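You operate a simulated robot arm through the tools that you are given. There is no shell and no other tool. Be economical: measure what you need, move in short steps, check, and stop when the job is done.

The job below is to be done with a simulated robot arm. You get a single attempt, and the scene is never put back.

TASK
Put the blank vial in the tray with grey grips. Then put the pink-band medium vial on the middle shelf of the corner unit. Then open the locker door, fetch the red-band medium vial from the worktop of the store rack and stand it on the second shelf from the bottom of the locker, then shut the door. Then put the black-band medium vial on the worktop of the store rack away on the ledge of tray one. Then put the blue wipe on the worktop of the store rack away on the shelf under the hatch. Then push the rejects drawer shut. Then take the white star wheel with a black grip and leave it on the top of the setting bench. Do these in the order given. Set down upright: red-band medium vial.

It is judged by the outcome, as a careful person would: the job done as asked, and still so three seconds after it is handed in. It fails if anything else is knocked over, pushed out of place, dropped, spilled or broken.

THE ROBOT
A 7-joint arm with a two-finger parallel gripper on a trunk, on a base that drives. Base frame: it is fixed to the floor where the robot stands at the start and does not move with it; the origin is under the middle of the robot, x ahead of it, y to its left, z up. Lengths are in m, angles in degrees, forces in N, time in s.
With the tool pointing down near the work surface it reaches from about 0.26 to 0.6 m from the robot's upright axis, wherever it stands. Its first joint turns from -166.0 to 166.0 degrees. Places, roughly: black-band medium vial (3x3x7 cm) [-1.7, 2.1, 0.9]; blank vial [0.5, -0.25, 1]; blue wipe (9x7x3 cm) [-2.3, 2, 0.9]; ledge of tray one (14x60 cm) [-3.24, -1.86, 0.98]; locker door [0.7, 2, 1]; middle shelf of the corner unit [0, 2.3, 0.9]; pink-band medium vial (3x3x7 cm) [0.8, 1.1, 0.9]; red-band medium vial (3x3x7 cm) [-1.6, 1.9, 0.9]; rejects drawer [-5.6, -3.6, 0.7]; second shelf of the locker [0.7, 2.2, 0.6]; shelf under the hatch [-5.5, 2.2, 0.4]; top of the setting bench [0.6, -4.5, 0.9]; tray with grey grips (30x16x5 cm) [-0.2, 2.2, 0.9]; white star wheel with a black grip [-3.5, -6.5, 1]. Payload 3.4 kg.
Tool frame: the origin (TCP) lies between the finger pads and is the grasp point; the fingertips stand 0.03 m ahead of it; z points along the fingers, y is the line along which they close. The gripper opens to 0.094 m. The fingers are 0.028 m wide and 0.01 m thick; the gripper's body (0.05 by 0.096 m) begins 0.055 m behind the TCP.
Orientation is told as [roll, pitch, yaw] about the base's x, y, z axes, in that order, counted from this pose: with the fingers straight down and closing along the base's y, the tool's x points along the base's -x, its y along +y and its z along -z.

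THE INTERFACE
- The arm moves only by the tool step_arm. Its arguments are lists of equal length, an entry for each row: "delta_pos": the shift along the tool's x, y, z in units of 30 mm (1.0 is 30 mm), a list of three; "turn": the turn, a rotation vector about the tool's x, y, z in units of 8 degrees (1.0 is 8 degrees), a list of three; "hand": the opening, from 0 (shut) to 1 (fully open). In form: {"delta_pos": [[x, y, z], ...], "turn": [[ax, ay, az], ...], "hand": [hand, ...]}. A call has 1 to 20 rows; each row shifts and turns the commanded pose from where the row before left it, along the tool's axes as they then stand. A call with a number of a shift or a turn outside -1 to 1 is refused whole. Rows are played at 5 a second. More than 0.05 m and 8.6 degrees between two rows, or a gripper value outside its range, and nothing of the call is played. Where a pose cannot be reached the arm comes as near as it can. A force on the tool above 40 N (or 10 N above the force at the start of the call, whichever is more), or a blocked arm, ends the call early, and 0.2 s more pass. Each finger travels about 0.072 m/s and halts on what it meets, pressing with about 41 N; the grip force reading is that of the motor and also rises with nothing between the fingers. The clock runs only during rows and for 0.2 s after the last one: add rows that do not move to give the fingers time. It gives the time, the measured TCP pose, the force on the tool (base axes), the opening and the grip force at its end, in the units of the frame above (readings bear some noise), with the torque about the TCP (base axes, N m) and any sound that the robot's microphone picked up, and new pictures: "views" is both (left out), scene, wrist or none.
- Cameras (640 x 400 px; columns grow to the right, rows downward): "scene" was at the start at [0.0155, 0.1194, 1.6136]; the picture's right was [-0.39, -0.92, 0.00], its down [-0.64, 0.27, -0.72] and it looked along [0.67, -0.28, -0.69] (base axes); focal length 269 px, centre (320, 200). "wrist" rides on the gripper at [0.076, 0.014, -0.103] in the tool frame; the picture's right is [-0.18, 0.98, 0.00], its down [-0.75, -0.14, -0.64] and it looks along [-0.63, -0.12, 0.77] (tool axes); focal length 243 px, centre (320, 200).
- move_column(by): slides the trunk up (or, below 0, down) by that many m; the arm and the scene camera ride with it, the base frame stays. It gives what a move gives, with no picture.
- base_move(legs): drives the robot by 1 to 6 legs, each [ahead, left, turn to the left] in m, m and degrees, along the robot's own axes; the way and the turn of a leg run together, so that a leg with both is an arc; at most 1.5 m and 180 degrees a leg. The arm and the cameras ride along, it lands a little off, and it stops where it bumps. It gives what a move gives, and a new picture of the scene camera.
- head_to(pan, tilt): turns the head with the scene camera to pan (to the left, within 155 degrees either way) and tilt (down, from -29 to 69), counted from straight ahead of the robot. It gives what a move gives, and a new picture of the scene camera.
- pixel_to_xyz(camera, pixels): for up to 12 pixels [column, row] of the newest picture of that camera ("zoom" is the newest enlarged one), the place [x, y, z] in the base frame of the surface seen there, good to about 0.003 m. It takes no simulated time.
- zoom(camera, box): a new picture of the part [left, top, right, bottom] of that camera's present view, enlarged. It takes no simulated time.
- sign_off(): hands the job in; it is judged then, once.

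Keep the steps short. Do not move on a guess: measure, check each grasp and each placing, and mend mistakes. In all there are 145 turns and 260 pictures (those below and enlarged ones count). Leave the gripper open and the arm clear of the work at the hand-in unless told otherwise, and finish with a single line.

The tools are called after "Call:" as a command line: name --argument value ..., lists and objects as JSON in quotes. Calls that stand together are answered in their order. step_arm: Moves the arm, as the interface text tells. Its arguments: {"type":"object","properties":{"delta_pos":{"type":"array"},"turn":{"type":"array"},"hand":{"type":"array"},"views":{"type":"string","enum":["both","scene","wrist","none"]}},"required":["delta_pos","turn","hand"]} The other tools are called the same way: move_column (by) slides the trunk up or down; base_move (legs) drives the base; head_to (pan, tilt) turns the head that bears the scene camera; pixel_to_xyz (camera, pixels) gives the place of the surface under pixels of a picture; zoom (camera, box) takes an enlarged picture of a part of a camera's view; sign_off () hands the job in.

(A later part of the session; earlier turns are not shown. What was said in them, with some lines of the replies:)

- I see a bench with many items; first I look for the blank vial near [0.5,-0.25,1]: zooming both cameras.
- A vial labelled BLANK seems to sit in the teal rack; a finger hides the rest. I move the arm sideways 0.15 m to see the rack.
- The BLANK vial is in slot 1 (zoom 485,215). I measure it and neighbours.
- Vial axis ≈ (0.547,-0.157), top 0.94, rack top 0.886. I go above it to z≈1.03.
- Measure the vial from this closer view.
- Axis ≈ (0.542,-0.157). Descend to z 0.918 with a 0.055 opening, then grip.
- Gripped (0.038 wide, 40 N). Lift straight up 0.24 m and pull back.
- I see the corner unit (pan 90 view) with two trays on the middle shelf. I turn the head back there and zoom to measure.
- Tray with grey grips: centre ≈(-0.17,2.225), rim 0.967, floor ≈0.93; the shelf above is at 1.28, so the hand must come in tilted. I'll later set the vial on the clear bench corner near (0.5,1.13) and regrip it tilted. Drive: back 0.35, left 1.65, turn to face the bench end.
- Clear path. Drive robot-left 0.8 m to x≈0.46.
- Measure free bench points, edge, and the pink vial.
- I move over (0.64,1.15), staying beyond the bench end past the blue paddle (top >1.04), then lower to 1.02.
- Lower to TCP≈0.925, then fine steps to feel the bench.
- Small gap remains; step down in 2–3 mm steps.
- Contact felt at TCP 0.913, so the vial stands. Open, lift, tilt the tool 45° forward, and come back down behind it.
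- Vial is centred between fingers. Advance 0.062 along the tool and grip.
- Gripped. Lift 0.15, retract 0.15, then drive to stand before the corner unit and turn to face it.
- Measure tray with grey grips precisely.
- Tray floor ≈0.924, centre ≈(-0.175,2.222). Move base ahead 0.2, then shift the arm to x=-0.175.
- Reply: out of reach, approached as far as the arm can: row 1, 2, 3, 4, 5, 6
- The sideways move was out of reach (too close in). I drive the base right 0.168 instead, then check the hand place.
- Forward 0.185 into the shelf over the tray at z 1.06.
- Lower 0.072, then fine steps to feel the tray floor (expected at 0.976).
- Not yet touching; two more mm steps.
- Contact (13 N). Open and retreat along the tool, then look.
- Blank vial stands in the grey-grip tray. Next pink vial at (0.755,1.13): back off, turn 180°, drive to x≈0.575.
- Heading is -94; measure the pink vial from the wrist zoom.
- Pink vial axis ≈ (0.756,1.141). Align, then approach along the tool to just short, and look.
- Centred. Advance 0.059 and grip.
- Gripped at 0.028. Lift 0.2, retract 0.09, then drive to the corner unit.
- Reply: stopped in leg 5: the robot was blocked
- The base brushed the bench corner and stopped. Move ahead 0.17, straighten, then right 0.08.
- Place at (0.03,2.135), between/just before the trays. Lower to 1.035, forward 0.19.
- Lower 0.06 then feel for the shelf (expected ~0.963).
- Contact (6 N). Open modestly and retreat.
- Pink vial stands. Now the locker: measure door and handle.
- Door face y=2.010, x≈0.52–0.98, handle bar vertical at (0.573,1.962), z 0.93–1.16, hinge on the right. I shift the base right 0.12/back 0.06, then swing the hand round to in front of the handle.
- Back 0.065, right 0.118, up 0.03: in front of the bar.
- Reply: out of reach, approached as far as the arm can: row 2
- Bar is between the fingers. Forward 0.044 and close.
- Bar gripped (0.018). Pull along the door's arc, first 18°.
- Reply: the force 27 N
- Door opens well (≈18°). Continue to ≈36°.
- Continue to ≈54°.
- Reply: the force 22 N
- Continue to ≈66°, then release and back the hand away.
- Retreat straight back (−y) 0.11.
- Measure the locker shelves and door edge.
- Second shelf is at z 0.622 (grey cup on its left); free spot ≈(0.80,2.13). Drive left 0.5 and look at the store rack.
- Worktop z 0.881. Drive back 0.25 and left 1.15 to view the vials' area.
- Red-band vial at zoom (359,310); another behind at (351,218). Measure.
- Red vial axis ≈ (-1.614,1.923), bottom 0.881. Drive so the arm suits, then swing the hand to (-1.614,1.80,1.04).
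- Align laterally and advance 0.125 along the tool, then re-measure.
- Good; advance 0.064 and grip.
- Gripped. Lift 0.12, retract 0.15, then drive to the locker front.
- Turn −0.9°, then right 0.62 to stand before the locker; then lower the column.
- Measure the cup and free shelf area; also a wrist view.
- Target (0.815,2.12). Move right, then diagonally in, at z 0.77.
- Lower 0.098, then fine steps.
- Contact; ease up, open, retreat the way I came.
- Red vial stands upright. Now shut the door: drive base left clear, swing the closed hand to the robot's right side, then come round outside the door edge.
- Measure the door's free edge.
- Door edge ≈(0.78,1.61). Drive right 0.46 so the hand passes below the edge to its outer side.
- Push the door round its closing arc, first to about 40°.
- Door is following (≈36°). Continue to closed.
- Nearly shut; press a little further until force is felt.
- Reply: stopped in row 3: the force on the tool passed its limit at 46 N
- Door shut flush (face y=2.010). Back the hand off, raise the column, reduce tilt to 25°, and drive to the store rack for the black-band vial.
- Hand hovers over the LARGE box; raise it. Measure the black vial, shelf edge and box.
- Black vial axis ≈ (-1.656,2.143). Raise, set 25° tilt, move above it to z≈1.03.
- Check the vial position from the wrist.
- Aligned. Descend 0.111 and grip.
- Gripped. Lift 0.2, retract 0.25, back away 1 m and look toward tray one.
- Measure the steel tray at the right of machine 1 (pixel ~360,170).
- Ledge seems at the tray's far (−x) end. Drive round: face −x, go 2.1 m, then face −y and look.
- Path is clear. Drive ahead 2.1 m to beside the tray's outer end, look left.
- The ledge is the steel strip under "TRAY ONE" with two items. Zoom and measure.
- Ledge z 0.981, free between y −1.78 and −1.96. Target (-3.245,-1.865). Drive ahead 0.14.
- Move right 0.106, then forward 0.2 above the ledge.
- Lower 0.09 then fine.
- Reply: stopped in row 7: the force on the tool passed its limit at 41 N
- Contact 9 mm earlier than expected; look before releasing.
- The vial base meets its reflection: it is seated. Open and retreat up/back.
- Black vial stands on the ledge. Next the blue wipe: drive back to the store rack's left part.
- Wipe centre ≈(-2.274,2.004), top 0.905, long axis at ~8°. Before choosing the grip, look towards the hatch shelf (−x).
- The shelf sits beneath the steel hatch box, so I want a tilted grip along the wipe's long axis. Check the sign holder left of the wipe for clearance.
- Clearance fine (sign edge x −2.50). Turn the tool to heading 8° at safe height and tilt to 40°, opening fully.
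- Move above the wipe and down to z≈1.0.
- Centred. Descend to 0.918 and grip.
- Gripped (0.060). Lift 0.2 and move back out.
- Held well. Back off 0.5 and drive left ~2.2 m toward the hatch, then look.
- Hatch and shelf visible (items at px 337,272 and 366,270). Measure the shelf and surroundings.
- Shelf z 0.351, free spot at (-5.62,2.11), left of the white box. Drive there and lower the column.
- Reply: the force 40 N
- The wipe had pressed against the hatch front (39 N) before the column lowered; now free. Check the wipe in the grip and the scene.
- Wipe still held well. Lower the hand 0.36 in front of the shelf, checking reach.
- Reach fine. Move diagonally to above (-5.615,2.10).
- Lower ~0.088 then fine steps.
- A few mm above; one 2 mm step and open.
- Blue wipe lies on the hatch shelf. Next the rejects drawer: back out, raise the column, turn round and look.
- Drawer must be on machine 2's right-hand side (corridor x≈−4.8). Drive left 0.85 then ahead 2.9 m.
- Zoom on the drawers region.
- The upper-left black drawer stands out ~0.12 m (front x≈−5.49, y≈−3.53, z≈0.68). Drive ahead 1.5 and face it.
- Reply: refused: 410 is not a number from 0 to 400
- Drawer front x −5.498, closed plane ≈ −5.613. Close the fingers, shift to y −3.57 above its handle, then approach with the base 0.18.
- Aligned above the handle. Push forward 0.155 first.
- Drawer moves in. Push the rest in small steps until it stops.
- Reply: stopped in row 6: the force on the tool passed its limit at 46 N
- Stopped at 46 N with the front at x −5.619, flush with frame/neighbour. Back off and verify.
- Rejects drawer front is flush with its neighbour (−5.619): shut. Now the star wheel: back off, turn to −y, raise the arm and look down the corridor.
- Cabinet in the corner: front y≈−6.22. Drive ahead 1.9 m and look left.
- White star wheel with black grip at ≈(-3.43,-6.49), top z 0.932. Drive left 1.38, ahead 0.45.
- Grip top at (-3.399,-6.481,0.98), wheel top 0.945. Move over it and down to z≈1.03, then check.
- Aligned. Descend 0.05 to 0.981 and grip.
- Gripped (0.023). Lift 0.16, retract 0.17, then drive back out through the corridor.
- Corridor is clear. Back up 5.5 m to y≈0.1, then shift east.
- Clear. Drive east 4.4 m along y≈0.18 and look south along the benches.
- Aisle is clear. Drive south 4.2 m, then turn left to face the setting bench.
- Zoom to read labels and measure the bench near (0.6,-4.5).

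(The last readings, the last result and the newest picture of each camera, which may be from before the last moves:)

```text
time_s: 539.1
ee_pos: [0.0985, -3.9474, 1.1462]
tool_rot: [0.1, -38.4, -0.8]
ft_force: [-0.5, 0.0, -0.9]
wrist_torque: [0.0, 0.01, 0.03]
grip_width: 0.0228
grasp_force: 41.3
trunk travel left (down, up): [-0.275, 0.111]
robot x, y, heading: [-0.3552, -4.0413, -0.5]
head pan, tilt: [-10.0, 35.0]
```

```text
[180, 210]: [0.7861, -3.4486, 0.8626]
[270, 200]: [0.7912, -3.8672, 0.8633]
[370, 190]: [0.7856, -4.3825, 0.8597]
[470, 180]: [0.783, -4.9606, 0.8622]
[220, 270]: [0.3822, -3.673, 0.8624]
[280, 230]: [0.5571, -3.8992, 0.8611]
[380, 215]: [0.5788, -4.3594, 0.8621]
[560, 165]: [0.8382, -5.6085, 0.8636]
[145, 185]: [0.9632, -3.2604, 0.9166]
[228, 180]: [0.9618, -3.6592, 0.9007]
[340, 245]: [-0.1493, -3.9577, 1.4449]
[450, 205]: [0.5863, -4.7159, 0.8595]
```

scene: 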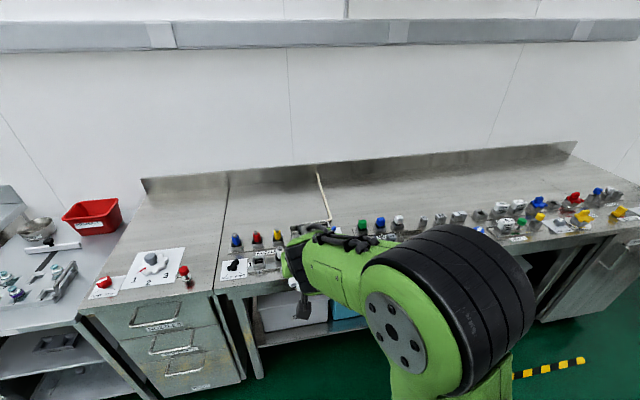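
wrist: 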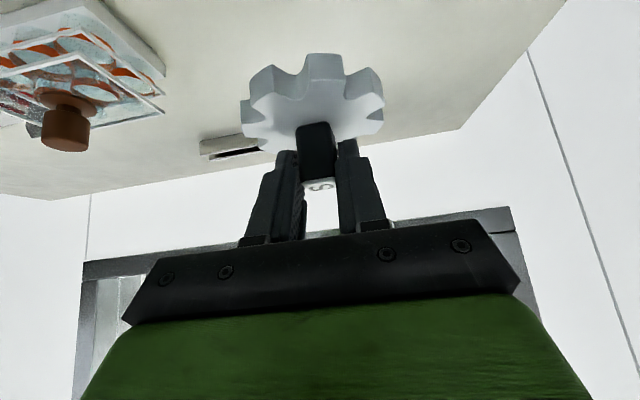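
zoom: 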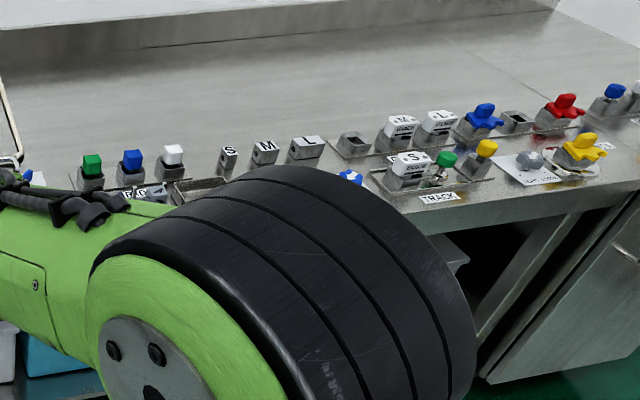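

The long bench (z 0.861) spans here; free strip at x≈0.66, y≈−4.4. Drive right 0.41, ahead 0.3 and view with the wrist.

Call:
base_move --legs '[[0, -0.42, 0.5], [0.3, 0, 0]]'

Call:
head_to --pan 0 --tilt 45

Call:
zoom --camera "wrist" --box '[0, 0, 640, 400]'

```text
time_s: 543.4
ee_pos: [0.3997, -4.3736, 1.1445]
tool_rot: [0.1, -38.3, -0.5]
ft_force: [0.2, 0.2, -0.8]
wrist_torque: [0.01, 0.01, -0.05]
grip_width: 0.019
grasp_force: 40.9
trunk travel left (down, up): [-0.275, 0.111]
robot x, y, heading: [-0.0543, -4.4732, -0.3]
head pan, tilt: [-10.0, 35.0]
```

scene: 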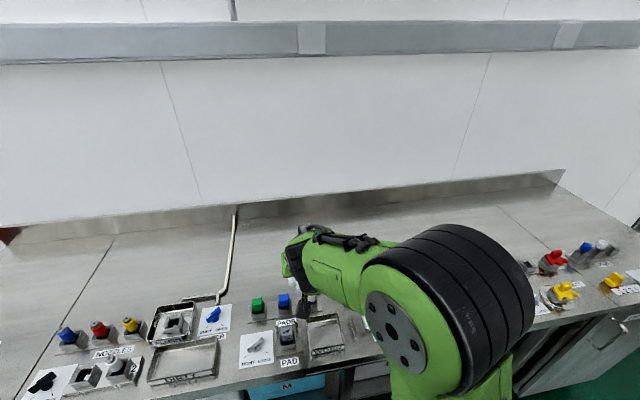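

```text
time_s: 544.1
ee_pos: [0.3986, -4.3736, 1.1459]
tool_rot: [0.1, -38.4, -0.6]
ft_force: [0.7, 0.5, -0.5]
wrist_torque: [0.01, 0.01, 0.02]
grip_width: 0.0191
grasp_force: 40.6
trunk travel left (down, up): [-0.275, 0.111]
robot x, y, heading: [-0.0522, -4.4665, -0.2]
head pan, tilt: [0.0, 45.0]
```

scene: 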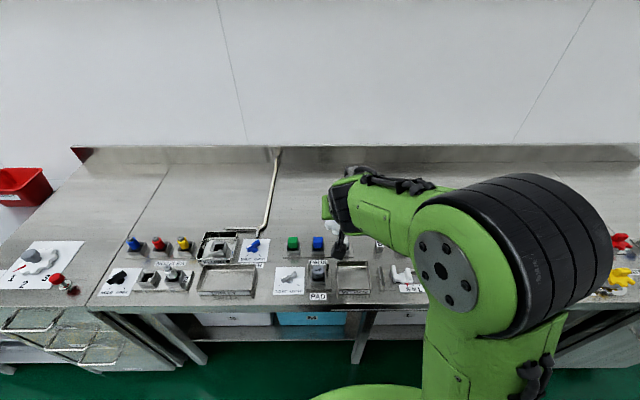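

```text
1.00 times, centred on (320, 200) of wrist (not enlarged: the box is as wide or as high as the picture)
```

zoom: 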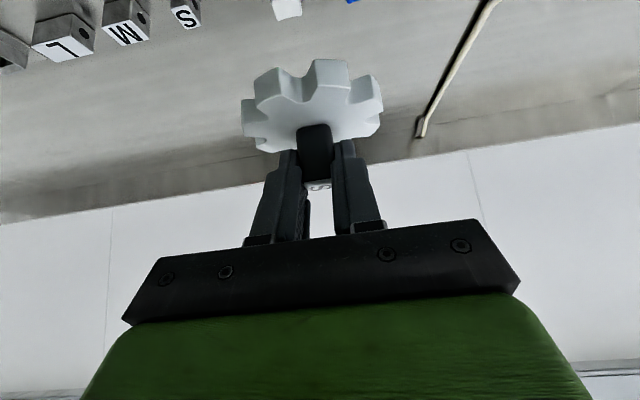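

Grip width crept 0.023→0.019 (square grip aligning); wheel still held. Measure the free strip.

Call:
pixel_to_xyz --camera "wrist" --pixels '[[288, 12], [353, 2], [185, 15], [400, 60], [420, 120], [220, 100], [200, 60], [460, 60], [310, 40]]'

Call:
pixel_to_xyz --camera "scene" --pixels '[[318, 242], [318, 200], [300, 180], [293, 240], [265, 215], [345, 250], [310, 165], [303, 225]]'

```text
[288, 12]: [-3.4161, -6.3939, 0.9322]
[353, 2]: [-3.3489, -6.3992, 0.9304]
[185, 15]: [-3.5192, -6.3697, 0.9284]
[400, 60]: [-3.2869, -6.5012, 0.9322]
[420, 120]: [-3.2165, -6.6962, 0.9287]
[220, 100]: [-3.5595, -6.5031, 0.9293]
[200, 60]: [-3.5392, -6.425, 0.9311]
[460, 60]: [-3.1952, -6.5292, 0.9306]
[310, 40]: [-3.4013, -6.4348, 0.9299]
```

```text
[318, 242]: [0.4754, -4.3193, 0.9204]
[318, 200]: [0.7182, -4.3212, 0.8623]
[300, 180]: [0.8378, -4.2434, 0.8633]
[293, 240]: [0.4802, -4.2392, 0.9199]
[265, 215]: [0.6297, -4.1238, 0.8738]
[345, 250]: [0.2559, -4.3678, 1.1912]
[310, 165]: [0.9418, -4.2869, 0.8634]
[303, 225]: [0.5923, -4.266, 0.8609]
```

Free spot (0.63,−4.37) behind the coloured knobs (x≤0.50). Move forward 0.23, then down to z≈0.955.

Call:
step_arm --delta_pos '[[-0.75, 0, 0.597], [-0.75, 0, 0.597], [-0.75, 0, 0.597], [-0.75, 0, 0.597], [-0.75, 0, 0.597], [-0.75, 0, 0.597], [-0.75, 0, 0.597], [-0.75, 0, 0.597], [0.563, 0, 0.708], [0.563, 0, 0.708], [0.563, 0, 0.708], [0.563, 0, 0.708], [0.563, 0, 0.708], [0.563, 0, 0.708], [0.563, 0, 0.708], [0, 0, 0]]' --turn '[[0, 0, 0], [0, 0, 0], [0, 0, 0], [0, 0, 0], [0, 0, 0], [0, 0, 0], [0, 0, 0], [0, 0, 0], [0, 0, 0], [0, 0, 0], [0, 0, 0], [0, 0, 0], [0, 0, 0], [0, 0, 0], [0, 0, 0], [0, 0, 0]]' --hand '[0, 0, 0, 0, 0, 0, 0, 0, 0, 0, 0, 0, 0, 0, 0, 0]' --views "both"

```text
time_s: 547.5
ee_pos: [0.629, -4.3766, 0.9553]
tool_rot: [0.1, -38.4, -0.5]
ft_force: [0.4, 0.3, -0.2]
wrist_torque: [0.0, 0.0, 0.01]
grip_width: 0.0189
grasp_force: 40.7
trunk travel left (down, up): [-0.275, 0.111]
robot x, y, heading: [-0.051, -4.4703, -0.5]
head pan, tilt: [0.0, 45.0]
```

scene: 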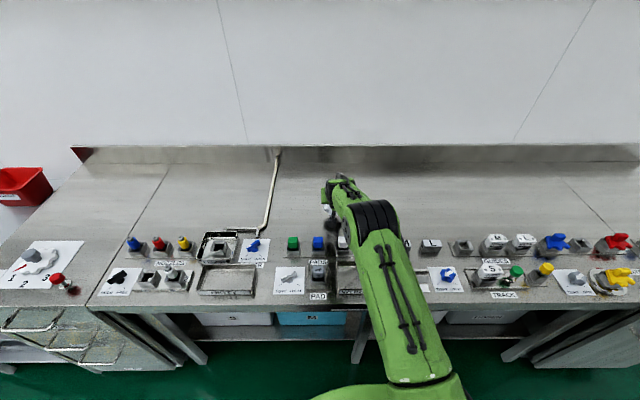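
wrist: 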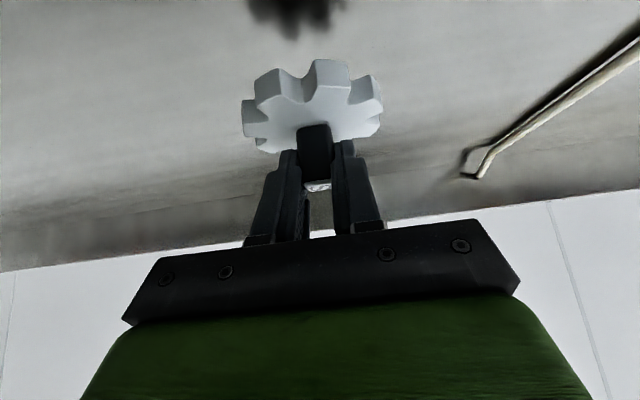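

To keep the camera clear of the white knob, go 0.03 further forward, then lower finely.

Call:
step_arm --delta_pos '[[-0.783, 0, 0.6225], [0.415, 0, 0.52], [0.415, 0, 0.52], [0.062, 0, 0.078], [0.062, 0, 0.078], [0.062, 0, 0.078], [0, 0, 0]]' --turn '[[0, 0, 0], [0, 0, 0], [0, 0, 0], [0, 0, 0], [0, 0, 0], [0, 0, 0], [0, 0, 0]]' --hand '[0, 0, 0, 0, 0, 0, 0]' --views "wrist"

```text
time_s: 549.1
ee_pos: [0.6588, -4.3749, 0.9098]
tool_rot: [0.1, -38.7, -0.6]
ft_force: [2.7, 0.3, 11.1]
wrist_torque: [0.02, -0.64, 0.03]
grip_width: 0.0192
grasp_force: 41.6
trunk travel left (down, up): [-0.275, 0.111]
robot x, y, heading: [-0.0507, -4.4718, -0.9]
head pan, tilt: [0.0, 45.0]
```

wrist: 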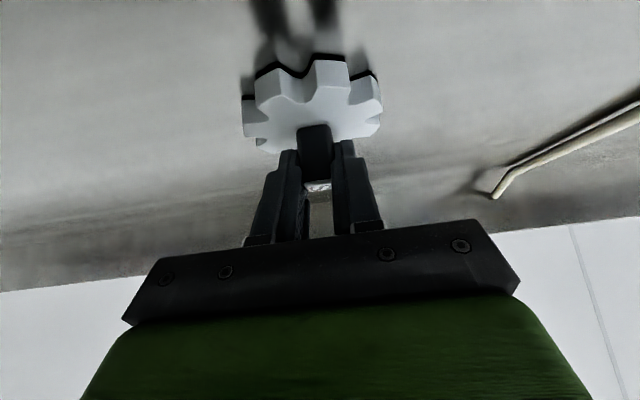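

Contact at 11 N. Open, rise, retract.

Call:
step_arm --delta_pos '[[-0.03, 0, -0.04], [0, 0, 0], [0, 0, 0], [0, 0, 0], [-0.3, 0, -0.4], [-0.6225, 0, -0.783], [-0.6225, 0, -0.783], [-0.6225, 0, -0.783], [-0.6225, 0, -0.783], [-0.6225, 0, -0.783], [-0.6225, 0, -0.783], [0.783, 0, -0.6225], [0.783, 0, -0.6225], [0.783, 0, -0.6225], [0.783, 0, -0.6225], [0.783, 0, -0.6225], [0.783, 0, -0.6225], [0, 0, 0]]' --turn '[[0, 0, 0], [0, 0, 0], [0, 0, 0], [0, 0, 0], [0, 0, 0], [0, 0, 0], [0, 0, 0], [0, 0, 0], [0, 0, 0], [0, 0, 0], [0, 0, 0], [0, 0, 0], [0, 0, 0], [0, 0, 0], [0, 0, 0], [0, 0, 0], [0, 0, 0], [0, 0, 0]]' --hand '[0, 0.55, 0.55, 0.55, 0.55, 0.55, 0.55, 0.55, 0.55, 0.55, 0.55, 0.55, 0.55, 0.55, 0.55, 0.55, 0.8, 0.8]' --views "both"

```text
time_s: 552.9
ee_pos: [0.4776, -4.3733, 1.1034]
tool_rot: [0.0, -38.4, -0.5]
ft_force: [1.1, -0.1, 0.7]
wrist_torque: [0.01, 0.02, 0.0]
grip_width: 0.0755
grasp_force: 0.1
trunk travel left (down, up): [-0.275, 0.111]
robot x, y, heading: [-0.0539, -4.4723, -0.3]
head pan, tilt: [0.0, 45.0]
```

scene: 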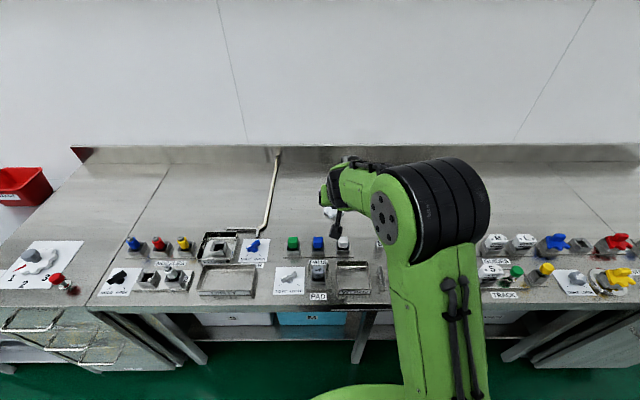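
wrist: 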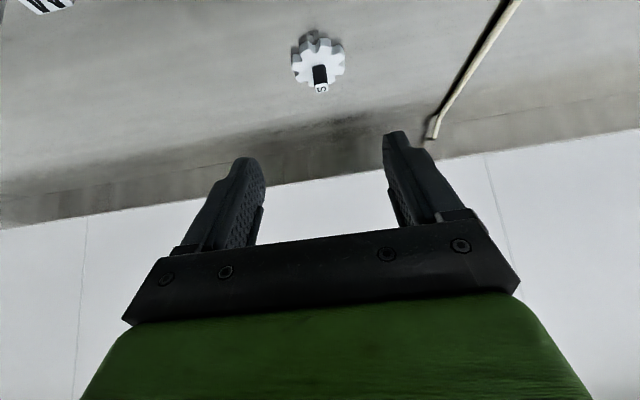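

The star wheel lies flat on the setting bench. Back the robot clear with the gripper open.

Call:
base_move --legs '[[-0.3, 0, 0]]'

Call:
zoom --camera "scene" --box '[200, 140, 460, 300]'

```text
time_s: 555.0
ee_pos: [0.1745, -4.3703, 1.1037]
tool_rot: [0.1, -38.4, -0.6]
ft_force: [-1.2, -0.1, 0.2]
wrist_torque: [0.0, -0.01, 0.0]
grip_width: 0.075
grasp_force: 0.0
trunk travel left (down, up): [-0.275, 0.111]
robot x, y, heading: [-0.3577, -4.467, -0.5]
head pan, tilt: [0.0, 45.0]
```

scene: 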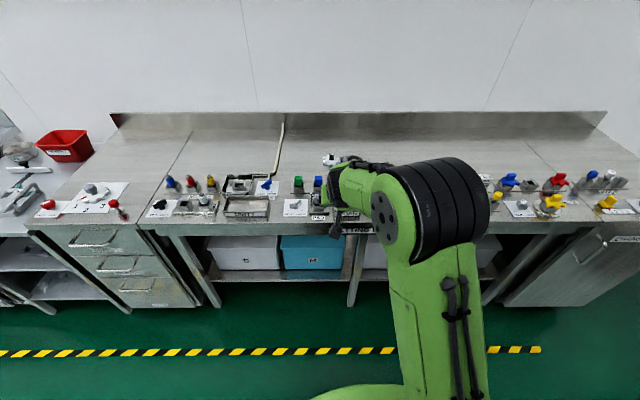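

```text
2.46 times, centred on (330, 220) of scene
```

zoom: 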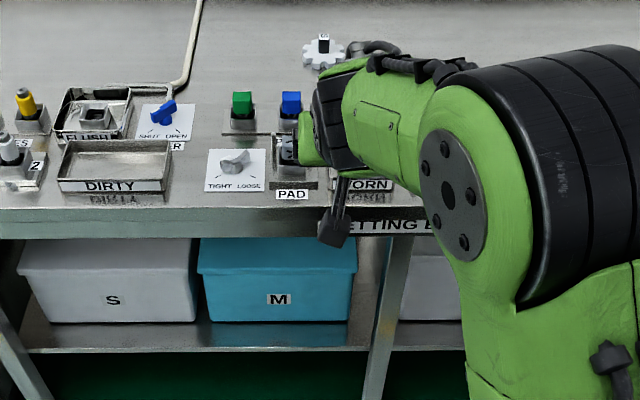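

The bench front reads "SETTING B…" and the wheel stands flat on its top. Everything is done; I hand in the job.

Call:
sign_off

```text
The job is handed in.
```

All seven jobs were done in the order given, checked by camera or measurement after each step, and handed in with the gripper open and the arm clear; the base brushed a bench corner and the wipe pressed briefly on the hatch front, and I saw nothing moved.
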